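You operate a simulated robot arm through the tools that you are given. There is no shell and no other tool. Be economical: measure what you need, move in short steps, check, and stop when the job is done.

The job below is to be done with a simulated robot arm. You get a single attempt, and the scene is never put back.

Task
Fit a new cartridge of the chart's grade and pump two shots.
Fine: the empty one goes in the grey box; clamp the new one; the blue knob stays on rollers. Where these are worked on the way, their far stop is far enough and under half their travel is too little: cartridge clamp.

Only the result counts: the job must be done as asked and must still hold three seconds after the hand-in. Knocking over, shifting, dropping, spilling or breaking anything else fails it.

Robot
A 7-joint arm with a two-finger parallel gripper, fixed in place. Base frame: the origin is at the foot of the arm, x ahead of it, y to its left, z up; the work surface is at about z = 0.72. Lengths are in m, angles in degrees, forces in N, time in s.
With the tool pointing down near the work surface it reaches from about 0.28 to 0.68 m from the base axis. Its first joint turns from -66.0 to 66.0 degrees. Payload 1.57 kg.
The TCP is the grasp point between the finger pads, 0.03 m short of the fingertips. In the tool frame z runs along the fingers and y along their closing line. The gripper opens to 0.11 m. The fingers are 0.024 m wide and 0.012 m thick; the gripper's body (0.048 by 0.112 m) begins 0.078 m behind the TCP.
Orientation is told as [roll, pitch, yaw] about the base's x, y, z axes, in that order, counted from this pose: with the fingers straight down and closing along the base's y, the tool's x points along the base's -x, its y along +y and its z along -z.

Tools
- The arm moves only by the tool play_rows. Its argument "increments" is a list of rows, each an object of numbers (a shift or turn left out is 0, a gripper value left out holds the last): "ax", "ay", "az": the turn, a rotation vector about the base's x, y, z in units of 4 degrees (1.0 is 4 degrees); "x", "y", "z": the shift along the base's x, y, z in units of 25 mm (1.0 is 25 mm); "jaw": the closure, from 0 (fully open) to 1 (shut). In form: [{"ax": .., "ay": .., "az": .., "x": .., "y": .., "z": .., "jaw": ..}, ...]. A call has 1 to 20 rows; each row shifts and turns the commanded pose from where the row before left it. A call with a number of a shift or a turn outside -1 to 1 is refused whole. Each row takes 0.2 s and may step no farther than 0.05 m and 8.6 degrees from the row before; otherwise, or with a gripper value out of range, the whole call is refused. A pose out of reach is approached as far as the arm can. The call stops where the force on the tool passes 40 N (or 10 N more than at its start, if that is more) or the arm is blocked; 0.2 s more then pass. The fingers move at their own pace (about 0.108 m/s each) and stop on an object; they squeeze with about 23 N. The grip force told is the motor's: it shows also when the fingers shut on nothing. Time passes only in rows, and 0.2 s behind the last, so rows that do not move let the fingers close. The reply holds the time, the measured pose of the TCP, the force on the tool along the base axes, the opening and the grip force, in the units named above and with some noise, with the torque about the TCP (base axes, N m) and any sound that the robot's microphone picked up, and new pictures: "pictures" is both (left out), scene, wrist or none.
- Cameras (640 x 400 px; columns grow to the right, rows downward): "scene" is fixed at [0.1686, -0.3991, 1.3969]; the picture's right is [0.73, -0.68, 0.00], its down [-0.43, -0.46, -0.78] and it looks along [0.53, 0.57, -0.63] (base axes); focal length 315 px, centre (320, 200). "wrist" rides on the gripper at [0.07, 0.016, -0.141] in the tool frame; the picture's right is [-0.23, 0.97, 0.00], its down [-0.86, -0.20, -0.48] and it looks along [-0.47, -0.11, 0.88] (tool axes); focal length 222 px, centre (320, 200). There is no depth. A picture from a camera that has moved, and an enlarged one, comes with that camera's place and axes in the base frame and with its lens.
- close_up(camera, box): a new picture of the part [left, top, right, bottom] of that camera's present view, enlarged. The clock stands still meanwhile.
- hand_in(): hands the job in; it is judged then, once.

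Work in short steps. Places have to be worked out from the pictures, the camera data and where the tool is seen: move nearer, look again, correct. Check each grasp and each placing, and mend what went wrong. You have 120 turns and 200 pictures in all, those below and enlarged ones among them. Open the gripper and draw the arm clear of the work before you hand the job in, unless the task says otherwise; then end with one line.

The tools are called by a JSON object that holds its "method" and its "body". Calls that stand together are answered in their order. play_rows: Moves the arm, as the interface text tells. Its arguments: {"type":"object","properties":{"increments":{"type":"array"},"pictures":{"type":"string","enum":["both","scene","wrist","none"]}},"required":["increments"]} The other tools are called the same way: close_up (camera, box) takes an enlarged picture of a part of a camera's view; hand_in () hands the job in.

At the start:

```text
time_s: 0.0
eef_pos: [0.3685, -0.1444, 1.1904]
ee_rot: [0.0, 0.0, -0.1]
wrist_force: [0.0, -0.5, 0.7]
ft_torque: [0.03, 0.01, -0.03]
opening: 0.1099
finger_force: 0.1
```

scene: 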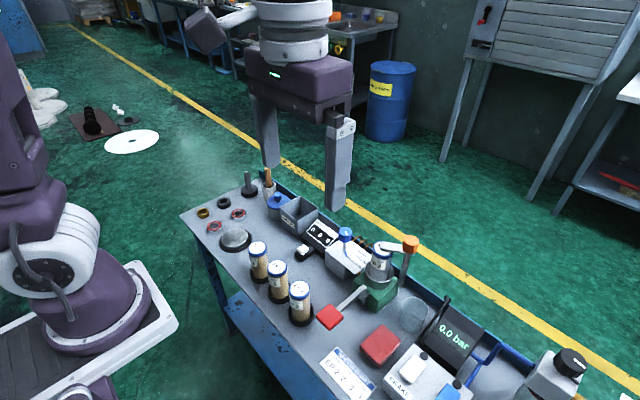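
wrist: 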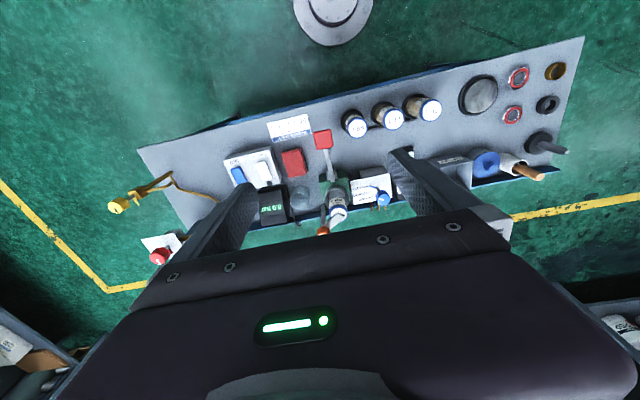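

The scene shows a bench with three cartridges, a pump with a cartridge and clamp, a lever, a chart and a grey box. I enlarge the parts to read them.

{"method": "close_up", "body": {"camera": "scene", "box": [180, 160, 340, 260]}}

{"method": "close_up", "body": {"camera": "scene", "box": [300, 220, 440, 310]}}

{"method": "close_up", "body": {"camera": "scene", "box": [300, 290, 480, 400]}}

{"method": "close_up", "body": {"camera": "scene", "box": [235, 230, 335, 330]}}

{"method": "close_up", "body": {"camera": "wrist", "box": [220, 80, 460, 230]}}

```text
4.00 times, centred on (260, 210) of scene
camera zoom: at [0.1686, -0.3991, 1.3969], right [0.73, -0.68, 0.0], down [-0.43, -0.46, -0.78], along [0.53, 0.57, -0.63], focal length 1260 px, centre (560, 160)
```

zoom: 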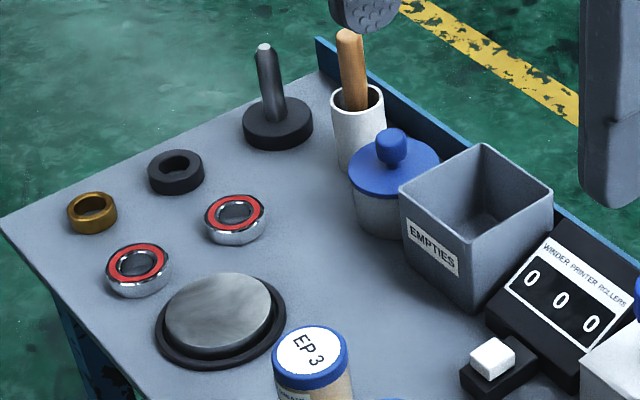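

```text
4.44 times, centred on (370, 265) of scene
camera zoom: at [0.1686, -0.3991, 1.3969], right [0.73, -0.68, 0.0], down [-0.43, -0.46, -0.78], along [0.53, 0.57, -0.63], focal length 1400 px, centre (98, -89)
```

zoom: 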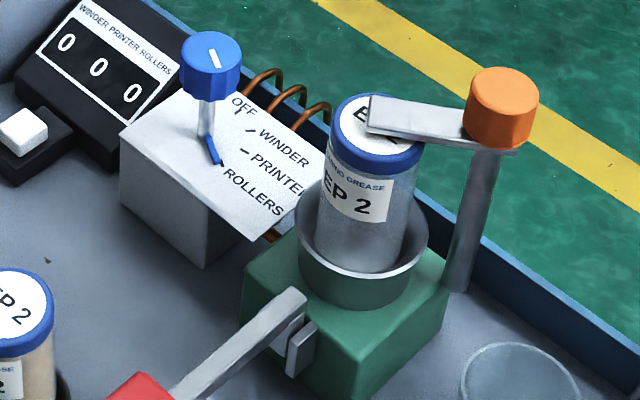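

```text
3.56 times, centred on (390, 345) of scene
camera zoom: at [0.1686, -0.3991, 1.3969], right [0.73, -0.68, 0.0], down [-0.43, -0.46, -0.78], along [0.53, 0.57, -0.63], focal length 1120 px, centre (71, -316)
```

zoom: 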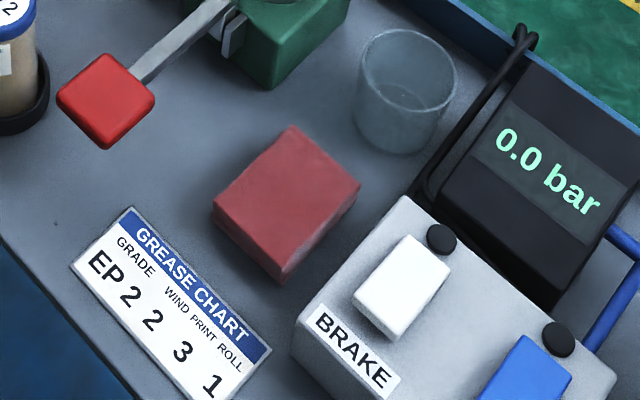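

```text
4.00 times, centred on (285, 280) of scene
camera zoom: at [0.1686, -0.3991, 1.3969], right [0.73, -0.68, 0.0], down [-0.43, -0.46, -0.78], along [0.53, 0.57, -0.63], focal length 1260 px, centre (460, -120)
```

zoom: 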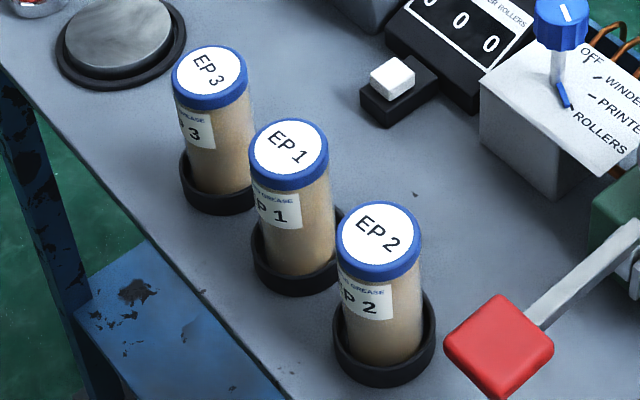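

```text
2.67 times, centred on (340, 155) of wrist
camera zoom: at [0.3003, -0.129, 1.3317], right [0.23, 0.97, 0.0], down [0.86, -0.2, 0.48], along [0.47, -0.11, -0.88], focal length 592 px, centre (267, 320)
```

zoom: 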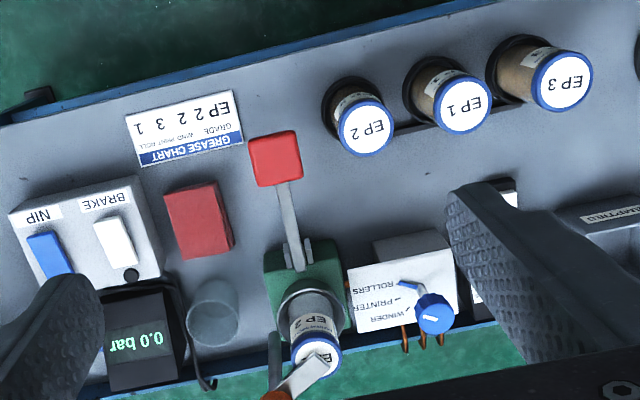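

The chart calls for EP 2. I place the old cartridge at about (0.586, -0.151) with its top at z 0.885, the orange clamp knob at (0.63, -0.19), the new EP 2 at (0.415, -0.070) with top 0.815, and the lever paddle at (0.426, -0.15, 0.80). I move nearer to look at the clamp.

{"method": "play_rows", "body": {"increments": [{"x": 0.875, "z": -0.94}, {"x": 0.875, "z": -0.94}, {"x": 0.875, "z": -0.94}, {"x": 0.875, "z": -0.94}, {"x": 0.875, "z": -0.94}, {"x": 0.875, "z": -0.94}]}}

```text
time_s: 1.4
eef_pos: [0.5007, -0.1429, 1.0478]
ee_rot: [0.0, 0.0, 0.1]
wrist_force: [-0.3, 0.0, -0.2]
ft_torque: [-0.02, 0.02, 0.02]
opening: 0.1102
finger_force: 0.0
camera wrist: at [0.4318, -0.1266, 1.1891], right [0.23, 0.97, 0.0], down [0.86, -0.2, 0.48], along [0.47, -0.11, -0.88], focal length 222 px, centre (320, 200)
```

scene: 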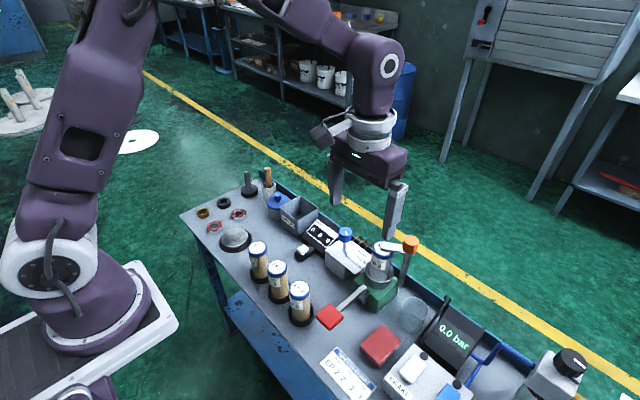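
wrist: 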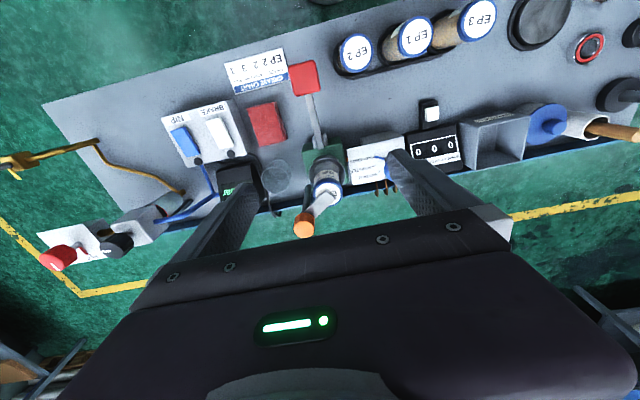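

{"method": "close_up", "body": {"camera": "wrist", "box": [260, 130, 400, 250]}}

{"method": "close_up", "body": {"camera": "wrist", "box": [230, 20, 350, 140]}}

{"method": "close_up", "body": {"camera": "scene", "box": [350, 225, 430, 315]}}

```text
3.33 times, centred on (330, 190) of wrist
camera zoom: at [0.4318, -0.1266, 1.1891], right [0.23, 0.97, 0.0], down [0.86, -0.2, 0.48], along [0.47, -0.11, -0.88], focal length 740 px, centre (287, 233)
```

zoom: 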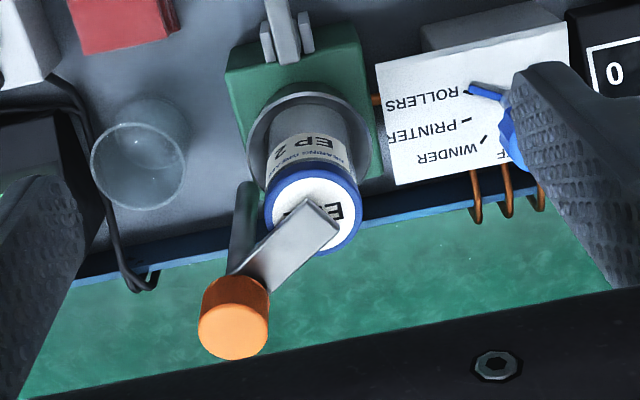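

```text
3.33 times, centred on (290, 80) of wrist
camera zoom: at [0.4318, -0.1266, 1.1891], right [0.23, 0.97, 0.0], down [0.86, -0.2, 0.48], along [0.47, -0.11, -0.88], focal length 740 px, centre (420, 600)
```

zoom: 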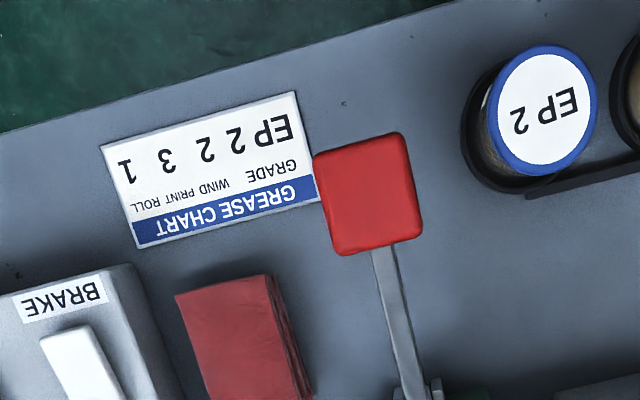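

```text
4.44 times, centred on (390, 270) of scene
camera zoom: at [0.1686, -0.3991, 1.3969], right [0.73, -0.68, 0.0], down [-0.43, -0.46, -0.78], along [0.53, 0.57, -0.63], focal length 1400 px, centre (9, -111)
```

zoom: 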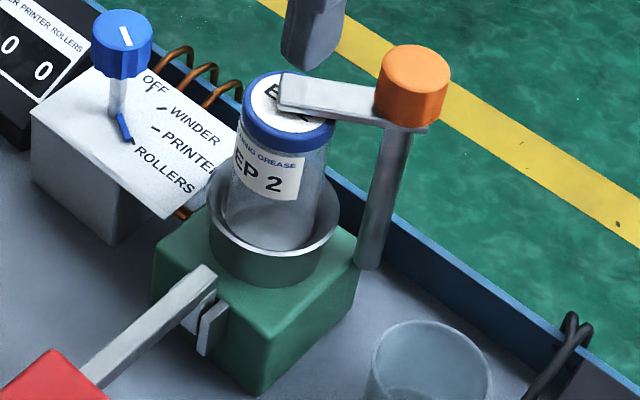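

Grade EP 2 is confirmed. The clamp knob looks like it sits at (0.617, -0.194) with its top near 0.92, and its arm points at roughly 126°. I go above the knob with the fingers turned square to the arm.

{"method": "play_rows", "body": {"increments": [{"x": 0.332, "y": -0.146, "z": -0.15, "az": -0.964, "jaw": 0.4}, {"x": 0.332, "y": -0.146, "z": -0.15, "az": -0.964}, {"x": 0.332, "y": -0.146, "z": -0.15, "az": -0.964}, {"x": 0.332, "y": -0.146, "z": -0.15, "az": -0.964}, {"x": 0.332, "y": -0.146, "z": -0.15, "az": -0.964}, {"x": 0.332, "y": -0.146, "z": -0.15, "az": -0.964}, {"x": 0.332, "y": -0.146, "z": -0.15, "az": -0.964}, {"x": 0.332, "y": -0.146, "z": -0.15, "az": -0.964}, {"x": 0.332, "y": -0.146, "z": -0.15, "az": -0.964}, {"x": 0.332, "y": -0.146, "z": -0.15, "az": -0.964}, {"x": 0.332, "y": -0.146, "z": -0.15, "az": -0.964}, {"x": 0.332, "y": -0.146, "z": -0.15, "az": -0.964}, {"x": 0.332, "y": -0.146, "z": -0.15, "az": -0.964}, {"x": 0.332, "y": -0.146, "z": -0.15, "az": -0.964}]}}

```text
time_s: 4.4
eef_pos: [0.6168, -0.1973, 0.9948]
ee_rot: [0.0, 0.0, -54.1]
wrist_force: [-0.4, -0.1, -0.3]
ft_torque: [-0.02, 0.02, -0.02]
opening: 0.066
finger_force: 0.0
camera wrist: at [0.5902, -0.1304, 1.1368], right [0.92, 0.39, 0.0], down [0.34, -0.81, 0.48], along [0.19, -0.44, -0.88], focal length 222 px, centre (320, 200)
```

scene: 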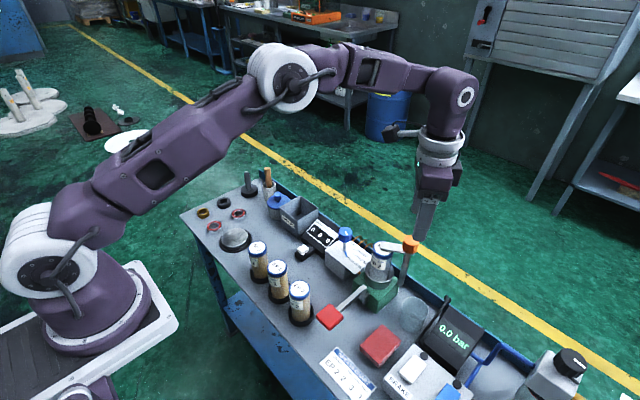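
wrist: 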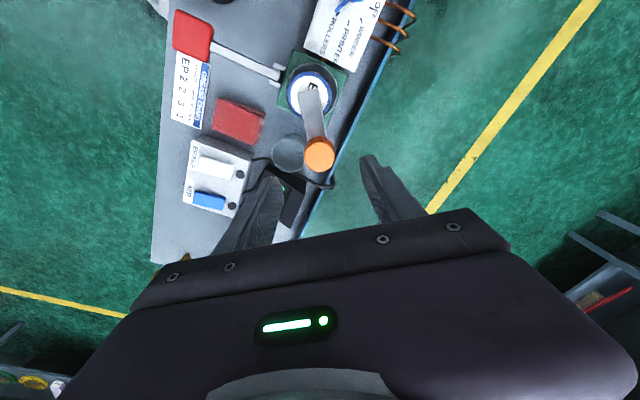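

{"method": "close_up", "body": {"camera": "wrist", "box": [270, 60, 390, 180]}}

{"method": "close_up", "body": {"camera": "scene", "box": [360, 190, 460, 290]}}

```text
3.33 times, centred on (330, 120) of wrist
camera zoom: at [0.5902, -0.1304, 1.1368], right [0.92, 0.39, 0.0], down [0.34, -0.81, 0.48], along [0.19, -0.44, -0.88], focal length 740 px, centre (287, 467)
```

zoom: 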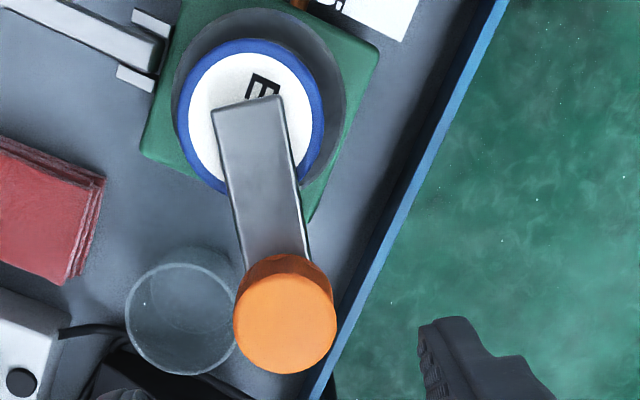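

```text
4.00 times, centred on (410, 240) of scene
camera zoom: at [0.1686, -0.3991, 1.3969], right [0.73, -0.68, 0.0], down [-0.43, -0.46, -0.78], along [0.53, 0.57, -0.63], focal length 1260 px, centre (-40, 40)
```

zoom: 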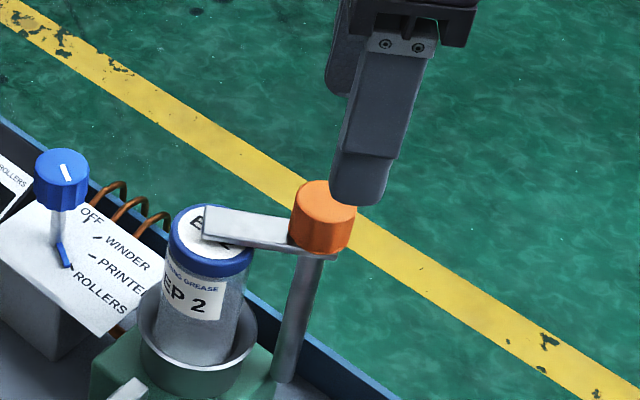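

The knob is at (0.617, -0.194) and about 0.031 wide, and the fingers straddle it. I descend so the tips come just above the arm plate, then close.

{"method": "play_rows", "body": {"increments": [{"z": -0.73, "y": 0.03}, {"z": -0.73, "y": 0.03}, {"z": -0.73, "y": 0.03}, {"z": -0.6, "y": 0.03}]}}

{"method": "close_up", "body": {"camera": "scene", "box": [360, 190, 460, 290]}}

```text
time_s: 5.4
eef_pos: [0.6151, -0.1932, 0.9275]
ee_rot: [-0.1, 0.1, -54.1]
wrist_force: [-0.1, 0.0, 0.3]
ft_torque: [-0.04, -0.03, 0.03]
opening: 0.0658
finger_force: 0.1
camera wrist: at [0.589, -0.1267, 1.0683], right [0.92, 0.39, 0.0], down [0.34, -0.81, 0.48], along [0.19, -0.44, -0.88], focal length 222 px, centre (320, 200)
```

scene: 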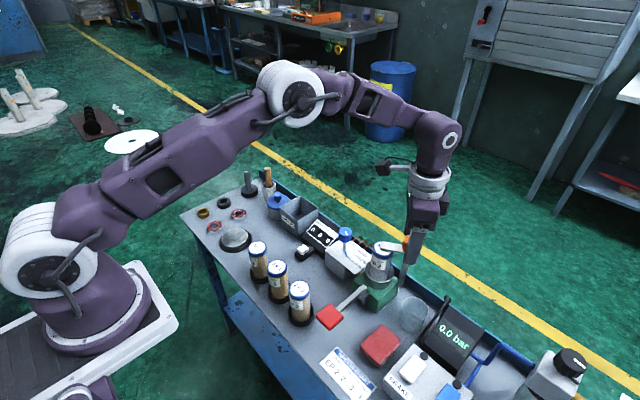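
wrist: 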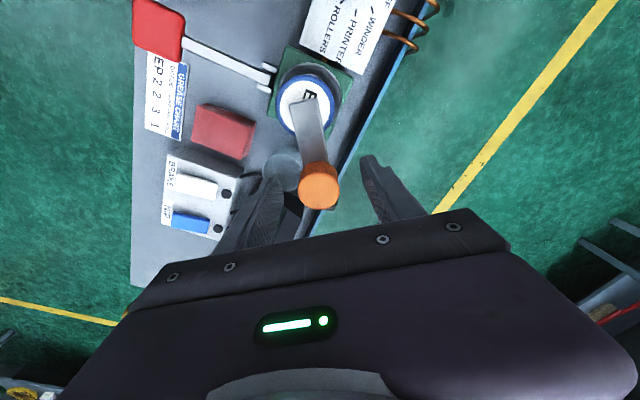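

```text
4.00 times, centred on (410, 240) of scene
camera zoom: at [0.1686, -0.3991, 1.3969], right [0.73, -0.68, 0.0], down [-0.43, -0.46, -0.78], along [0.53, 0.57, -0.63], focal length 1260 px, centre (-40, 40)
```

zoom: 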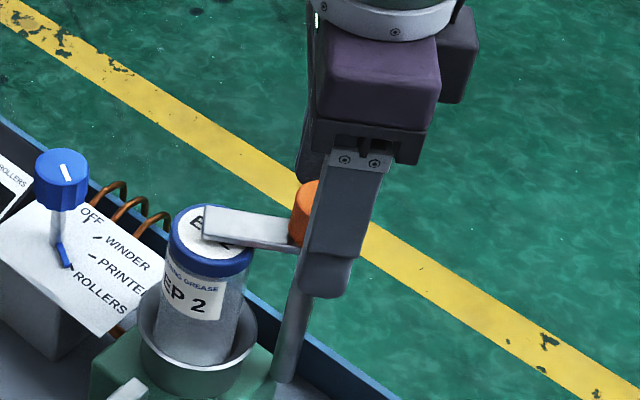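

The near finger covers the knob's full height. I close on it.

{"method": "play_rows", "body": {"increments": [{"x": 0.06, "jaw": 0.9}, {"jaw": 1}, {}, {}], "pictures": "wrist"}}

```text
time_s: 6.4
eef_pos: [0.6156, -0.1944, 0.9285]
ee_rot: [-0.1, 0.1, -54.1]
wrist_force: [-20.0, -12.1, -5.3]
ft_torque: [-0.47, 0.53, -0.03]
opening: 0.0314
finger_force: 40.2
camera wrist: at [0.5897, -0.1282, 1.0685], right [0.92, 0.39, 0.0], down [0.34, -0.81, 0.48], along [0.18, -0.44, -0.88], focal length 222 px, centre (320, 200)
```

wrist: 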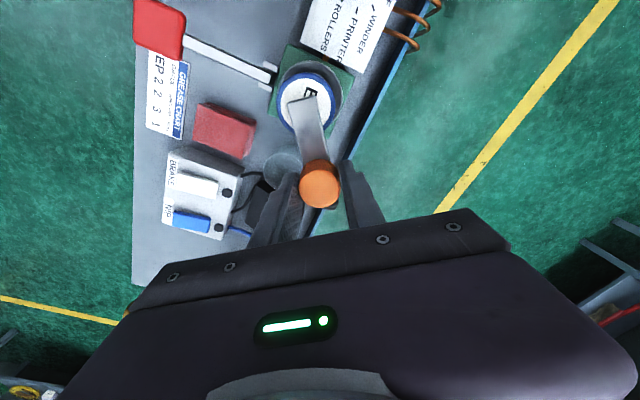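

It holds at opening 0.031, but with a side load of about 23 N. I shift the command slightly toward the load to relax it.

{"method": "play_rows", "body": {"increments": [{"x": -0.08, "y": -0.05}, {}], "pictures": "none"}}

```text
time_s: 7.0
eef_pos: [0.6161, -0.1949, 0.9279]
ee_rot: [0.0, 0.0, -54.0]
wrist_force: [-14.2, -12.0, -3.8]
ft_torque: [0.02, 0.55, -0.02]
opening: 0.0314
finger_force: 40.2
```

{"method": "play_rows", "body": {"increments": [{"x": -0.12, "y": -0.1}, {}], "pictures": "none"}}

```text
time_s: 7.6
eef_pos: [0.6152, -0.194, 0.9289]
ee_rot: [0.4, -0.1, -54.0]
wrist_force: [8.7, 2.6, -8.5]
ft_torque: [0.07, -0.54, -0.01]
opening: 0.0315
finger_force: 40.1
```

Nearly balanced now. I test the turn, counter-clockwise first, and read the torque.

{"method": "play_rows", "body": {"increments": [{"az": 0.7, "x": 0.04, "y": 0.02}, {"az": 0.7}, {"az": 0.7}], "pictures": "wrist"}}

```text
time_s: 8.4
eef_pos: [0.6155, -0.1942, 0.9277]
ee_rot: [0.2, -0.1, -45.5]
wrist_force: [14.9, 13.3, 2.7]
ft_torque: [1.1, 0.22, 0.01]
opening: 0.0313
finger_force: 40.0
camera wrist: at [0.5789, -0.1336, 1.0686], right [0.85, 0.52, 0.0], down [0.46, -0.75, 0.48], along [0.25, -0.41, -0.88], focal length 222 px, centre (320, 200)
```

wrist: 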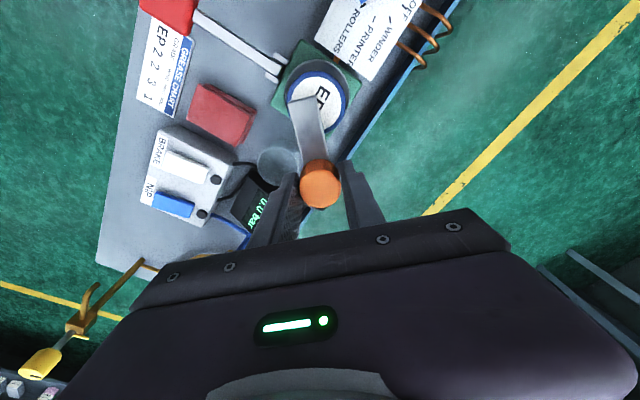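

The arm turns with the hand and there is hardly any torque, so counter-clockwise opens it. I continue, relaxing the side load.

{"method": "play_rows", "body": {"increments": [{"az": 1, "x": 0.06, "y": 0.05}, {"az": 1}, {"az": 1}, {"az": 1}, {"az": 1}, {"az": 1}, {"az": 1}, {"az": 1}], "pictures": "wrist"}}

```text
time_s: 10.2
eef_pos: [0.6151, -0.1947, 0.9283]
ee_rot: [0.0, 0.0, -13.6]
wrist_force: [-2.2, 13.6, 5.2]
ft_torque: [0.33, -0.33, 0.02]
opening: 0.0316
finger_force: 40.1
camera wrist: at [0.5532, -0.1619, 1.0685], right [0.45, 0.89, 0.0], down [0.79, -0.39, 0.48], along [0.43, -0.21, -0.88], focal length 222 px, centre (320, 200)
```

wrist: 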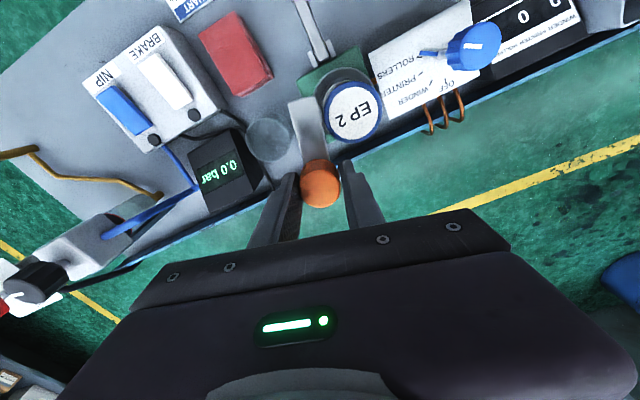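

The arm is already off the lid after about 40°. I keep on toward the far stop.

{"method": "play_rows", "body": {"increments": [{"az": 1, "y": 0.06}, {"az": 1}, {"az": 1}, {"az": 1}, {"az": 1}, {"az": 1}, {"az": 1}, {"az": 1}], "pictures": "wrist"}}

```text
time_s: 12.0
eef_pos: [0.6164, -0.1937, 0.9271]
ee_rot: [0.0, 0.0, 18.5]
wrist_force: [2.7, -3.3, 15.7]
ft_torque: [-0.2, 0.59, -0.02]
opening: 0.0313
finger_force: 40.4
camera wrist: at [0.5458, -0.1999, 1.0685], right [-0.09, 1.0, 0.0], down [0.87, 0.08, 0.48], along [0.48, 0.04, -0.88], focal length 222 px, centre (320, 200)
```

wrist: 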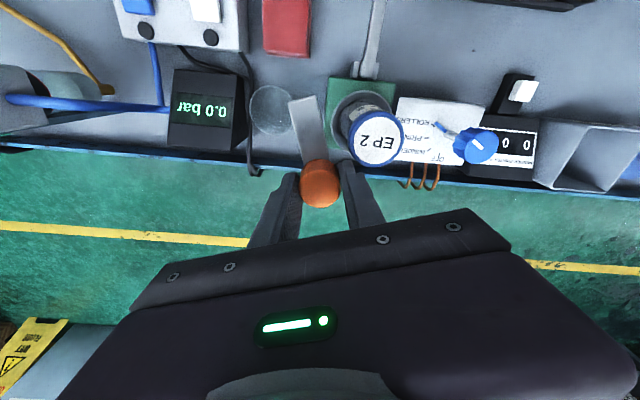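

{"method": "play_rows", "body": {"increments": [{"az": 1}, {"az": 1}, {"az": 1}, {"az": 1}, {"az": 1}, {"az": 1}], "pictures": "wrist"}}

```text
time_s: 13.4
eef_pos: [0.6154, -0.1942, 0.927]
ee_rot: [0.1, 0.0, 42.5]
wrist_force: [-1.1, -3.5, 13.2]
ft_torque: [-0.75, 0.7, 0.04]
opening: 0.0316
finger_force: 40.1
camera wrist: at [0.5545, -0.2283, 1.0683], right [-0.49, 0.87, 0.0], down [0.77, 0.43, 0.48], along [0.42, 0.23, -0.88], focal length 222 px, centre (320, 200)
```

wrist: 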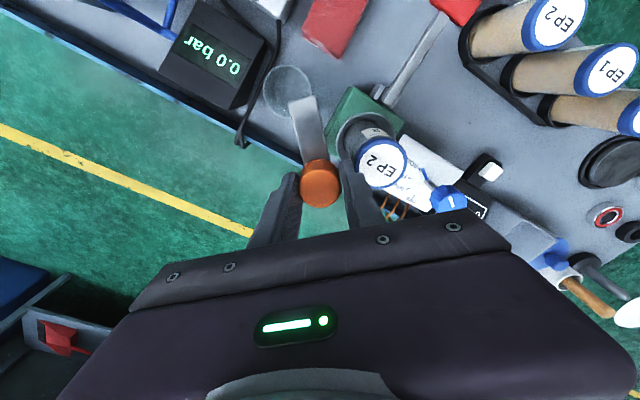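

Turned about 96° so far with no stop felt. I try a little farther, watching the torque.

{"method": "play_rows", "body": {"increments": [{"az": 1, "z": -0.04}, {"az": 1}, {"az": 1}, {"az": 1}, {"az": 1}], "pictures": "wrist"}}

```text
time_s: 14.6
eef_pos: [0.6165, -0.1939, 0.9252]
ee_rot: [0.1, 0.0, 62.3]
wrist_force: [-2.7, -0.1, 20.2]
ft_torque: [0.18, 0.03, -0.25]
opening: 0.0313
finger_force: 40.1
camera wrist: at [0.57, -0.247, 1.0659], right [-0.76, 0.65, 0.0], down [0.57, 0.67, 0.48], along [0.31, 0.36, -0.88], focal length 222 px, centre (320, 200)
```

wrist: 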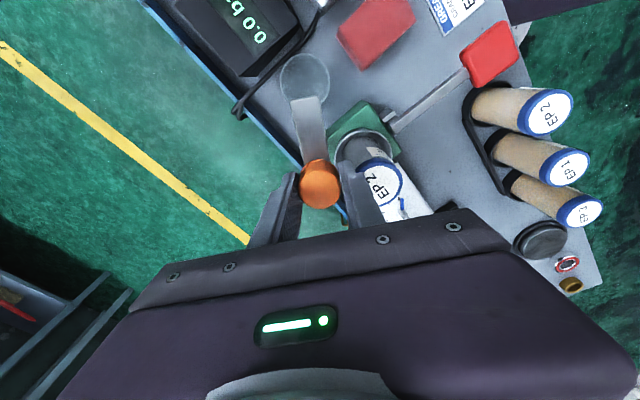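

The torque rose and the knob slipped slightly in the fingers, so the clamp is at its far stop. I open a little only, since a finger is near the lid, and rise.

{"method": "play_rows", "body": {"increments": [{"jaw": 0.6}, {}, {"z": 0.8}, {"z": 1}, {"z": 1}, {"z": 1}], "pictures": "both"}}

```text
time_s: 16.0
eef_pos: [0.6175, -0.1915, 1.0212]
ee_rot: [0.0, 0.0, 62.4]
wrist_force: [-0.8, 0.5, 0.2]
ft_torque: [0.03, 0.02, -0.01]
opening: 0.044
finger_force: 0.1
camera wrist: at [0.5718, -0.2455, 1.1612], right [-0.76, 0.65, 0.0], down [0.57, 0.67, 0.48], along [0.31, 0.36, -0.88], focal length 222 px, centre (320, 200)
```

scene: 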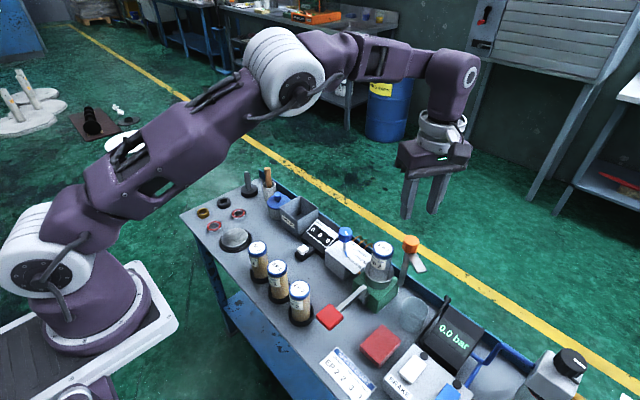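
wrist: 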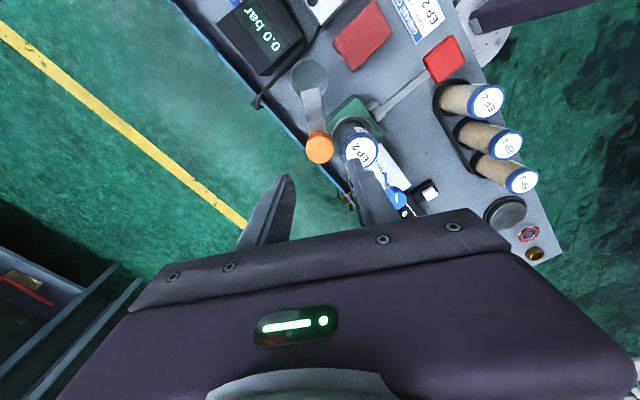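

The clamp stands open over the beaker side. I turn the hand back and go above the old cartridge with a wider opening.

{"method": "play_rows", "body": {"increments": [{"az": -1, "x": -0.065, "y": 0.083, "jaw": 0.25}, {"az": -1, "x": -0.065, "y": 0.083}, {"az": -1, "x": -0.065, "y": 0.083}, {"az": -1, "x": -0.065, "y": 0.083}, {"az": -1, "x": -0.065, "y": 0.083}, {"az": -1, "x": -0.065, "y": 0.083}, {"az": -1, "x": -0.065, "y": 0.083}, {"az": -1, "x": -0.065, "y": 0.083}, {"az": -1, "x": -0.065, "y": 0.083}, {"az": -1, "x": -0.065, "y": 0.083}, {"az": -1, "x": -0.065, "y": 0.083}, {"az": -1, "x": -0.065, "y": 0.083}, {"az": -1, "x": -0.065, "y": 0.083}, {"az": -1, "x": -0.065, "y": 0.083}, {"az": -1, "x": -0.065, "y": 0.083}, {"az": -1, "x": -0.065, "y": 0.083}, {"az": -1, "x": -0.065, "y": 0.083}, {"az": -1, "x": -0.065, "y": 0.083}, {"az": -1, "x": -0.065, "y": 0.083}, {"az": -1, "x": -0.065, "y": 0.083}], "pictures": "none"}}

{"method": "close_up", "body": {"camera": "wrist", "box": [240, 60, 400, 220]}}

{"method": "close_up", "body": {"camera": "scene", "box": [350, 220, 440, 310]}}

```text
time_s: 20.2
eef_pos: [0.5826, -0.1508, 1.0219]
ee_rot: [0.1, 0.0, -17.6]
wrist_force: [0.5, 0.9, 0.1]
ft_torque: [0.02, 0.01, -0.02]
opening: 0.0827
finger_force: 0.2
```

```text
2.50 times, centred on (320, 140) of wrist
camera zoom: at [0.5228, -0.1144, 1.1623], right [0.51, 0.86, 0.0], down [0.75, -0.45, 0.48], along [0.41, -0.24, -0.88], focal length 555 px, centre (320, 350)
```

zoom: 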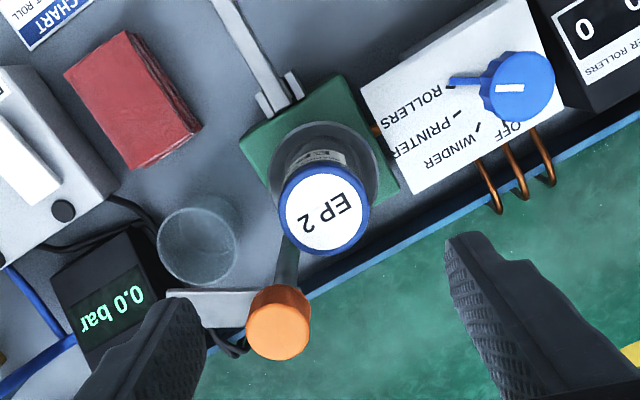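

```text
4.44 times, centred on (395, 265) of scene
camera zoom: at [0.1686, -0.3991, 1.3969], right [0.73, -0.68, 0.0], down [-0.43, -0.46, -0.78], along [0.53, 0.57, -0.63], focal length 1400 px, centre (-13, -89)
```

zoom: 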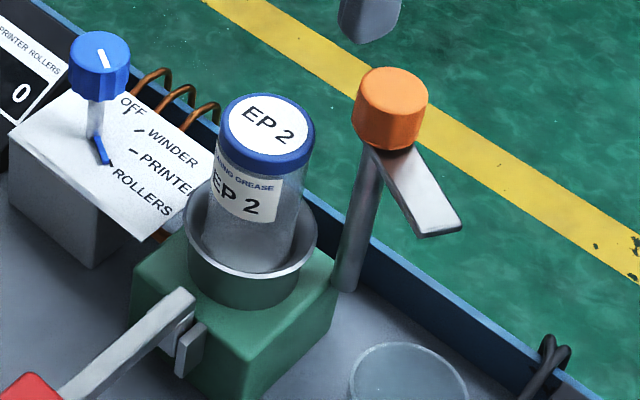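

The old cartridge's centre works out at (0.585, -0.149), lid 0.046 wide, and the cup rim is at z about 0.81. I descend straddling it, TCP to 0.856.

{"method": "play_rows", "body": {"increments": [{"z": -1, "x": 0.1, "y": 0.07}, {"z": -1}, {"z": -1}, {"z": -1}, {"z": -0.9}, {"z": -0.9}, {"z": -0.8}]}}

{"method": "close_up", "body": {"camera": "scene", "box": [350, 220, 440, 310]}}

```text
time_s: 21.8
eef_pos: [0.5848, -0.149, 0.8571]
ee_rot: [0.0, 0.0, -17.6]
wrist_force: [-1.5, 0.3, 0.1]
ft_torque: [0.03, -0.01, -0.03]
opening: 0.0824
finger_force: 0.1
camera wrist: at [0.5246, -0.1129, 0.9967], right [0.51, 0.86, 0.0], down [0.75, -0.45, 0.48], along [0.41, -0.24, -0.88], focal length 222 px, centre (320, 200)
```

scene: 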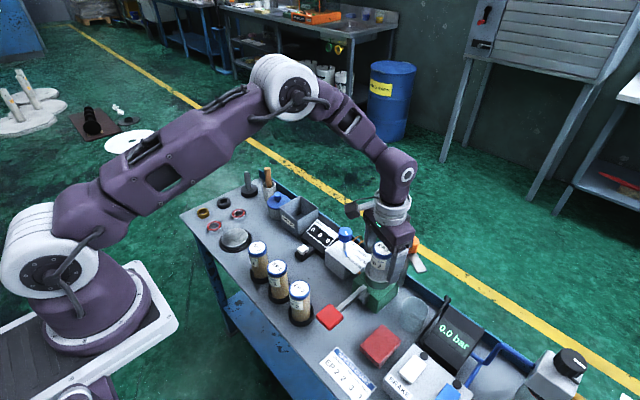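
wrist: 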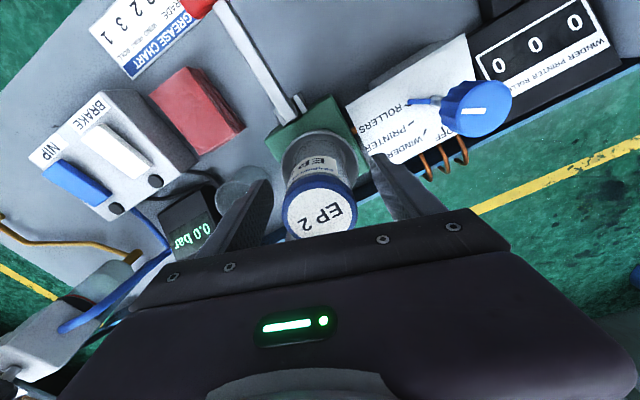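

```text
4.44 times, centred on (395, 265) of scene
camera zoom: at [0.1686, -0.3991, 1.3969], right [0.73, -0.68, 0.0], down [-0.43, -0.46, -0.78], along [0.53, 0.57, -0.63], focal length 1400 px, centre (-13, -89)
```

zoom: 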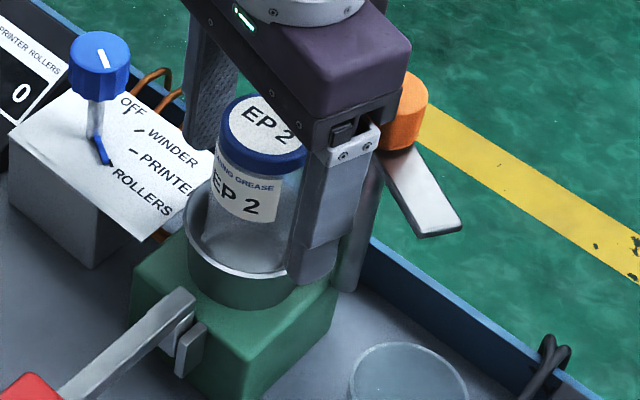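

The fingers stand on both sides of the old cartridge, clear of the knob and rim. I close.

{"method": "play_rows", "body": {"increments": [{"jaw": 0.6}, {"jaw": 1}, {}, {}], "pictures": "none"}}

```text
time_s: 22.8
eef_pos: [0.5847, -0.1497, 0.8568]
ee_rot: [0.0, -0.1, -17.6]
wrist_force: [-0.5, -0.9, -0.8]
ft_torque: [-0.08, 0.0, 0.01]
opening: 0.0452
finger_force: 23.4
```

It is held at 0.045 with no side load. I lift it straight up slowly.

{"method": "play_rows", "body": {"increments": [{"z": 0.4}, {"z": 0.5}, {"z": 0.6}, {"z": 0.8}, {"z": 0.8}, {"z": 0.8}]}}

```text
time_s: 24.2
eef_pos: [0.5834, -0.1491, 0.9545]
ee_rot: [0.0, 0.0, -17.6]
wrist_force: [1.1, -0.5, -0.9]
ft_torque: [0.0, -0.02, 0.02]
opening: 0.0452
finger_force: 22.5
camera wrist: at [0.5234, -0.1134, 1.095], right [0.51, 0.86, 0.0], down [0.75, -0.45, 0.48], along [0.41, -0.24, -0.88], focal length 222 px, centre (320, 200)
```

scene: 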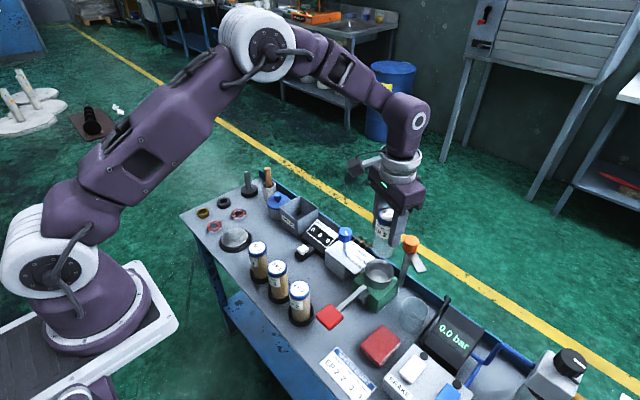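
wrist: 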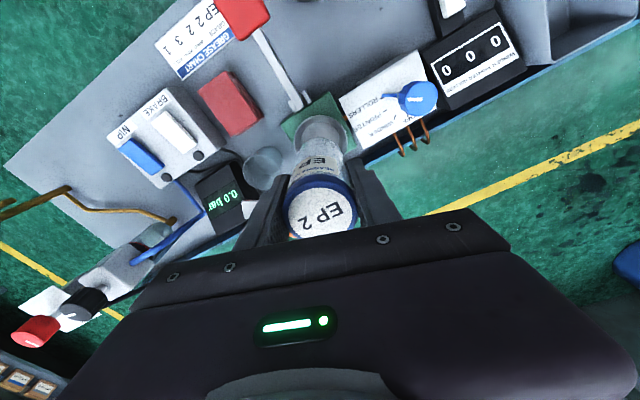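

{"method": "close_up", "body": {"camera": "scene", "box": [350, 190, 440, 310]}}

{"method": "close_up", "body": {"camera": "scene", "box": [255, 170, 355, 270]}}

```text
3.33 times, centred on (395, 250) of scene
camera zoom: at [0.1687, -0.3992, 1.3969], right [0.73, -0.68, 0.0], down [-0.43, -0.46, -0.78], along [0.53, 0.57, -0.63], focal length 1050 px, centre (70, 33)
```

zoom: 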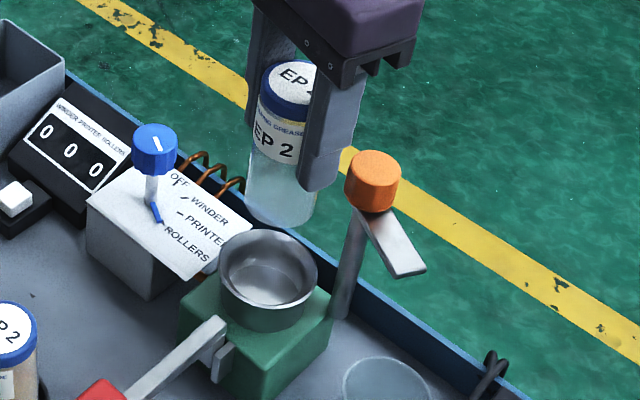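

```text
4.00 times, centred on (305, 220) of scene
camera zoom: at [0.1687, -0.3992, 1.3969], right [0.73, -0.68, 0.0], down [-0.43, -0.46, -0.78], along [0.53, 0.57, -0.63], focal length 1260 px, centre (380, 120)
```

zoom: 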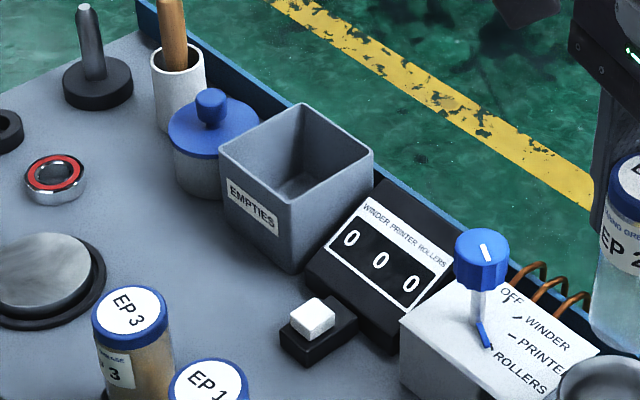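

The old cartridge is about 0.105 long. The grey box is square to the bench, centred at (0.606, 0.163), about 0.08 wide, rim z 0.79. I rise a bit and carry the cartridge above the box, turning to the diagonal so the fingers have room inside.

{"method": "play_rows", "body": {"increments": [{"z": 0.8}, {"y": 0.8, "x": 0.066, "az": -0.49, "z": 0.3}, {"y": 0.9, "x": 0.066, "az": -0.49}, {"y": 0.9, "x": 0.066, "az": -0.49}, {"y": 0.9, "x": 0.066, "az": -0.49}, {"y": 0.9, "x": 0.066, "az": -0.49}, {"y": 0.9, "x": 0.066, "az": -0.49}, {"y": 0.9, "x": 0.066, "az": -0.49}, {"y": 0.9, "x": 0.066, "az": -0.49}, {"y": 0.9, "x": 0.066, "az": -0.49}, {"y": 0.9, "x": 0.066, "az": -0.49}, {"y": 0.9, "x": 0.066, "az": -0.49}, {"y": 0.9, "x": 0.066, "az": -0.49}, {"y": 0.9, "x": 0.066, "az": -0.49}, {"y": 0.88, "x": 0.066, "az": -0.49}]}}

{"method": "close_up", "body": {"camera": "scene", "box": [250, 140, 350, 250]}}

```text
time_s: 27.4
eef_pos: [0.6124, 0.1625, 0.9811]
ee_rot: [0.0, 0.0, -45.1]
wrist_force: [-0.9, 0.4, -1.4]
ft_torque: [0.02, -0.01, 0.01]
opening: 0.0452
finger_force: 23.5
camera wrist: at [0.5754, 0.2227, 1.1214], right [0.85, 0.53, 0.0], down [0.46, -0.75, 0.48], along [0.25, -0.41, -0.88], focal length 222 px, centre (320, 200)
```

scene: 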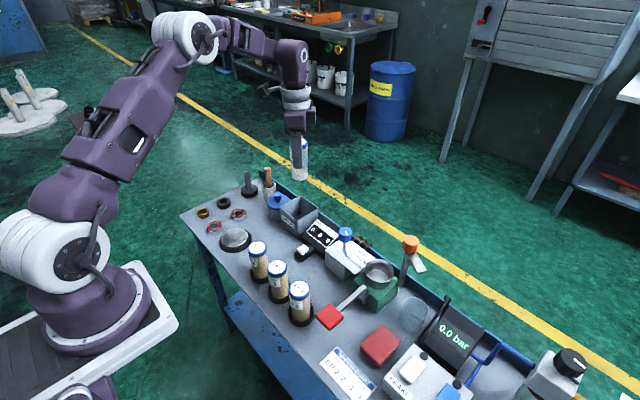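
wrist: 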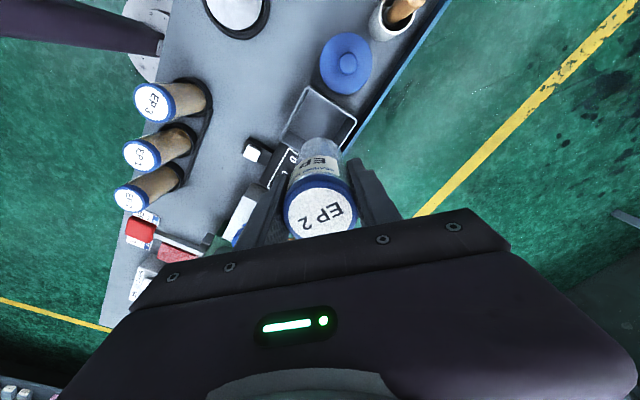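

```text
3.64 times, centred on (300, 195) of scene
camera zoom: at [0.1687, -0.3991, 1.3969], right [0.73, -0.68, 0.0], down [-0.43, -0.46, -0.78], along [0.53, 0.57, -0.63], focal length 1146 px, centre (393, 218)
```

zoom: 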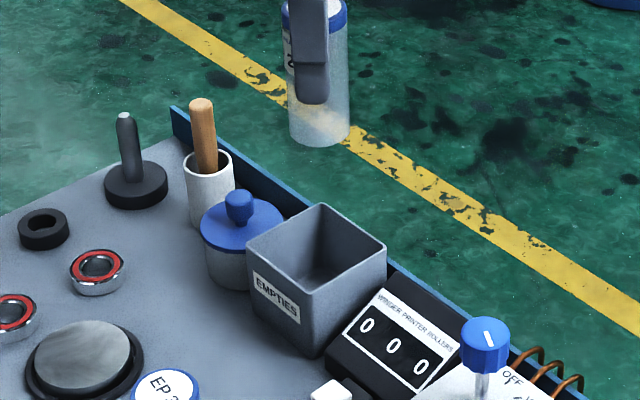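

Wrist view agrees: box centre (0.607, 0.164). I correct and descend to just above the rim, then look.

{"method": "play_rows", "body": {"increments": [{"x": -0.2, "y": 0.06, "z": -0.7}, {"z": -1}, {"z": -1}, {"z": -0.9}, {}]}}

{"method": "close_up", "body": {"camera": "scene", "box": [250, 140, 350, 250]}}

```text
time_s: 28.6
eef_pos: [0.6095, 0.164, 0.8907]
ee_rot: [0.0, -0.1, -45.0]
wrist_force: [-0.8, 0.7, -2.2]
ft_torque: [0.0, -0.01, 0.0]
opening: 0.045
finger_force: 23.0
camera wrist: at [0.5721, 0.225, 1.0309], right [0.85, 0.53, 0.0], down [0.46, -0.75, 0.48], along [0.25, -0.41, -0.88], focal length 222 px, centre (320, 200)
```

scene: 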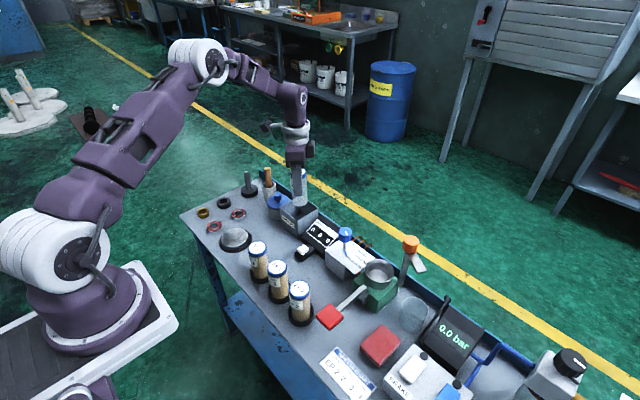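
wrist: 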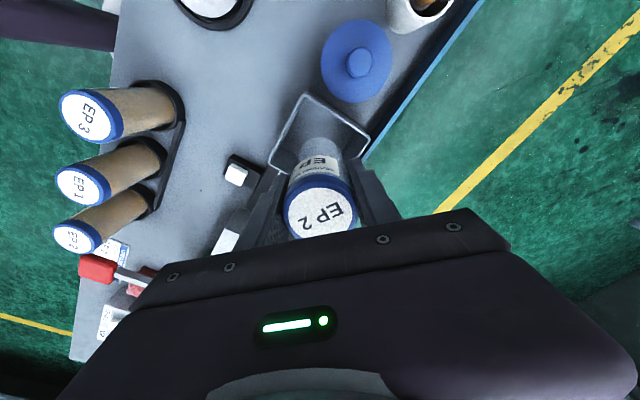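

```text
3.64 times, centred on (300, 195) of scene
camera zoom: at [0.1687, -0.3991, 1.3969], right [0.73, -0.68, 0.0], down [-0.43, -0.46, -0.78], along [0.53, 0.57, -0.63], focal length 1146 px, centre (393, 218)
```

zoom: 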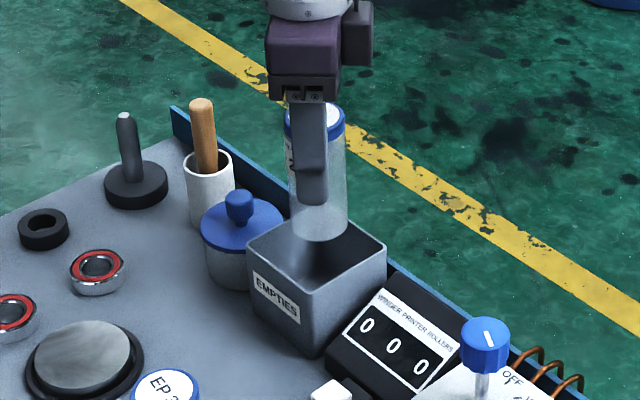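

The cartridge is over the opening, centred. I lower it into the box in small steps.

{"method": "play_rows", "body": {"increments": [{"x": -0.08, "z": -0.6}, {"z": -0.6}, {"z": -0.6}, {"z": -0.6}, {"z": -0.4}], "pictures": "none"}}

{"method": "close_up", "body": {"camera": "scene", "box": [250, 140, 350, 250]}}

{"method": "close_up", "body": {"camera": "wrist", "box": [240, 60, 400, 220]}}

```text
time_s: 29.8
eef_pos: [0.6025, 0.1648, 0.8215]
ee_rot: [-0.1, -0.1, -45.0]
wrist_force: [0.2, 0.5, -0.9]
ft_torque: [-0.01, -0.03, -0.01]
opening: 0.0447
finger_force: 22.5
```

```text
3.64 times, centred on (300, 195) of scene
camera zoom: at [0.1687, -0.3991, 1.3969], right [0.73, -0.68, 0.0], down [-0.43, -0.46, -0.78], along [0.53, 0.57, -0.63], focal length 1146 px, centre (393, 218)
```

zoom: 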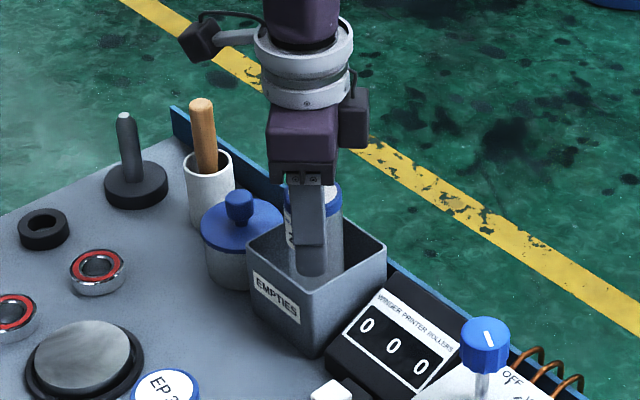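

```text
2.50 times, centred on (320, 140) of wrist
camera zoom: at [0.5672, 0.2254, 0.9615], right [0.85, 0.53, 0.0], down [0.46, -0.75, 0.48], along [0.25, -0.41, -0.88], focal length 555 px, centre (320, 350)
```

zoom: 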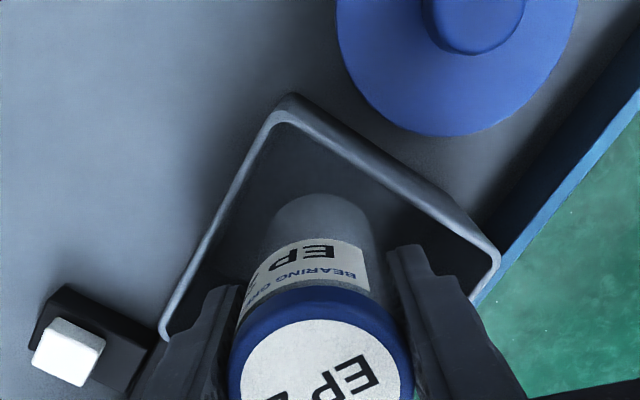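

Inside cleanly. I shift 4 mm toward the box's middle and lower until it touches the floor.

{"method": "play_rows", "body": {"increments": [{"x": 0.16, "z": -0.3}, {"z": -0.25}, {"z": -0.15}, {"z": -0.1}], "pictures": "none"}}

```text
time_s: 30.8
eef_pos: [0.6063, 0.1626, 0.8007]
ee_rot: [-0.1, 0.1, -45.0]
wrist_force: [-0.4, 0.1, -1.0]
ft_torque: [0.01, -0.03, -0.02]
opening: 0.0451
finger_force: 23.6
```

{"method": "play_rows", "body": {"increments": [{"z": -0.1}, {"z": -0.1}, {"z": -0.1}], "pictures": "none"}}

```text
time_s: 31.6
eef_pos: [0.6084, 0.1649, 0.7943]
ee_rot: [0.0, -0.1, -45.0]
wrist_force: [0.4, -0.1, 15.7]
ft_torque: [-0.16, 0.05, 0.13]
opening: 0.0449
finger_force: 23.2
```

It stands on the floor (16 N). I open the fingers by about 8 mm and rise.

{"method": "play_rows", "body": {"increments": [{"jaw": 0.52, "z": 0.08}, {}, {"z": 0.4}, {"z": 0.6}, {"z": 1}, {"z": 1}, {"z": 1}, {"z": 1}, {"z": 1}]}}

{"method": "close_up", "body": {"camera": "scene", "box": [250, 160, 350, 260]}}

```text
time_s: 33.6
eef_pos: [0.6052, 0.1649, 0.9466]
ee_rot: [0.1, -0.1, -45.0]
wrist_force: [-0.3, -1.1, 1.0]
ft_torque: [-0.01, -0.03, 0.01]
opening: 0.0528
finger_force: 0.1
camera wrist: at [0.5688, 0.2262, 1.0877], right [0.85, 0.53, 0.0], down [0.46, -0.75, 0.48], along [0.25, -0.41, -0.88], focal length 222 px, centre (320, 200)
```

scene: 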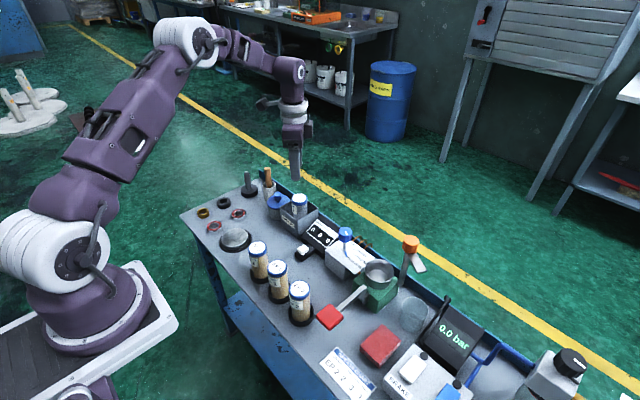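
wrist: 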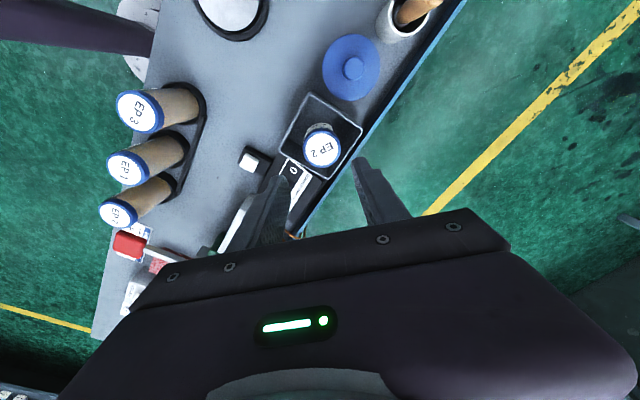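

```text
4.00 times, centred on (300, 210) of scene
camera zoom: at [0.1686, -0.3991, 1.3969], right [0.73, -0.68, 0.0], down [-0.43, -0.46, -0.78], along [0.53, 0.57, -0.63], focal length 1260 px, centre (400, 160)
```

zoom: 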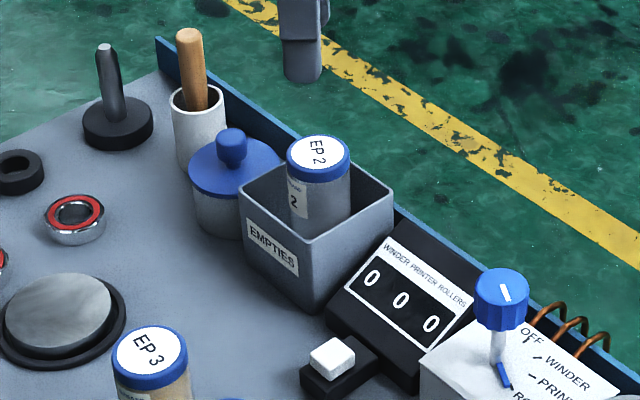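

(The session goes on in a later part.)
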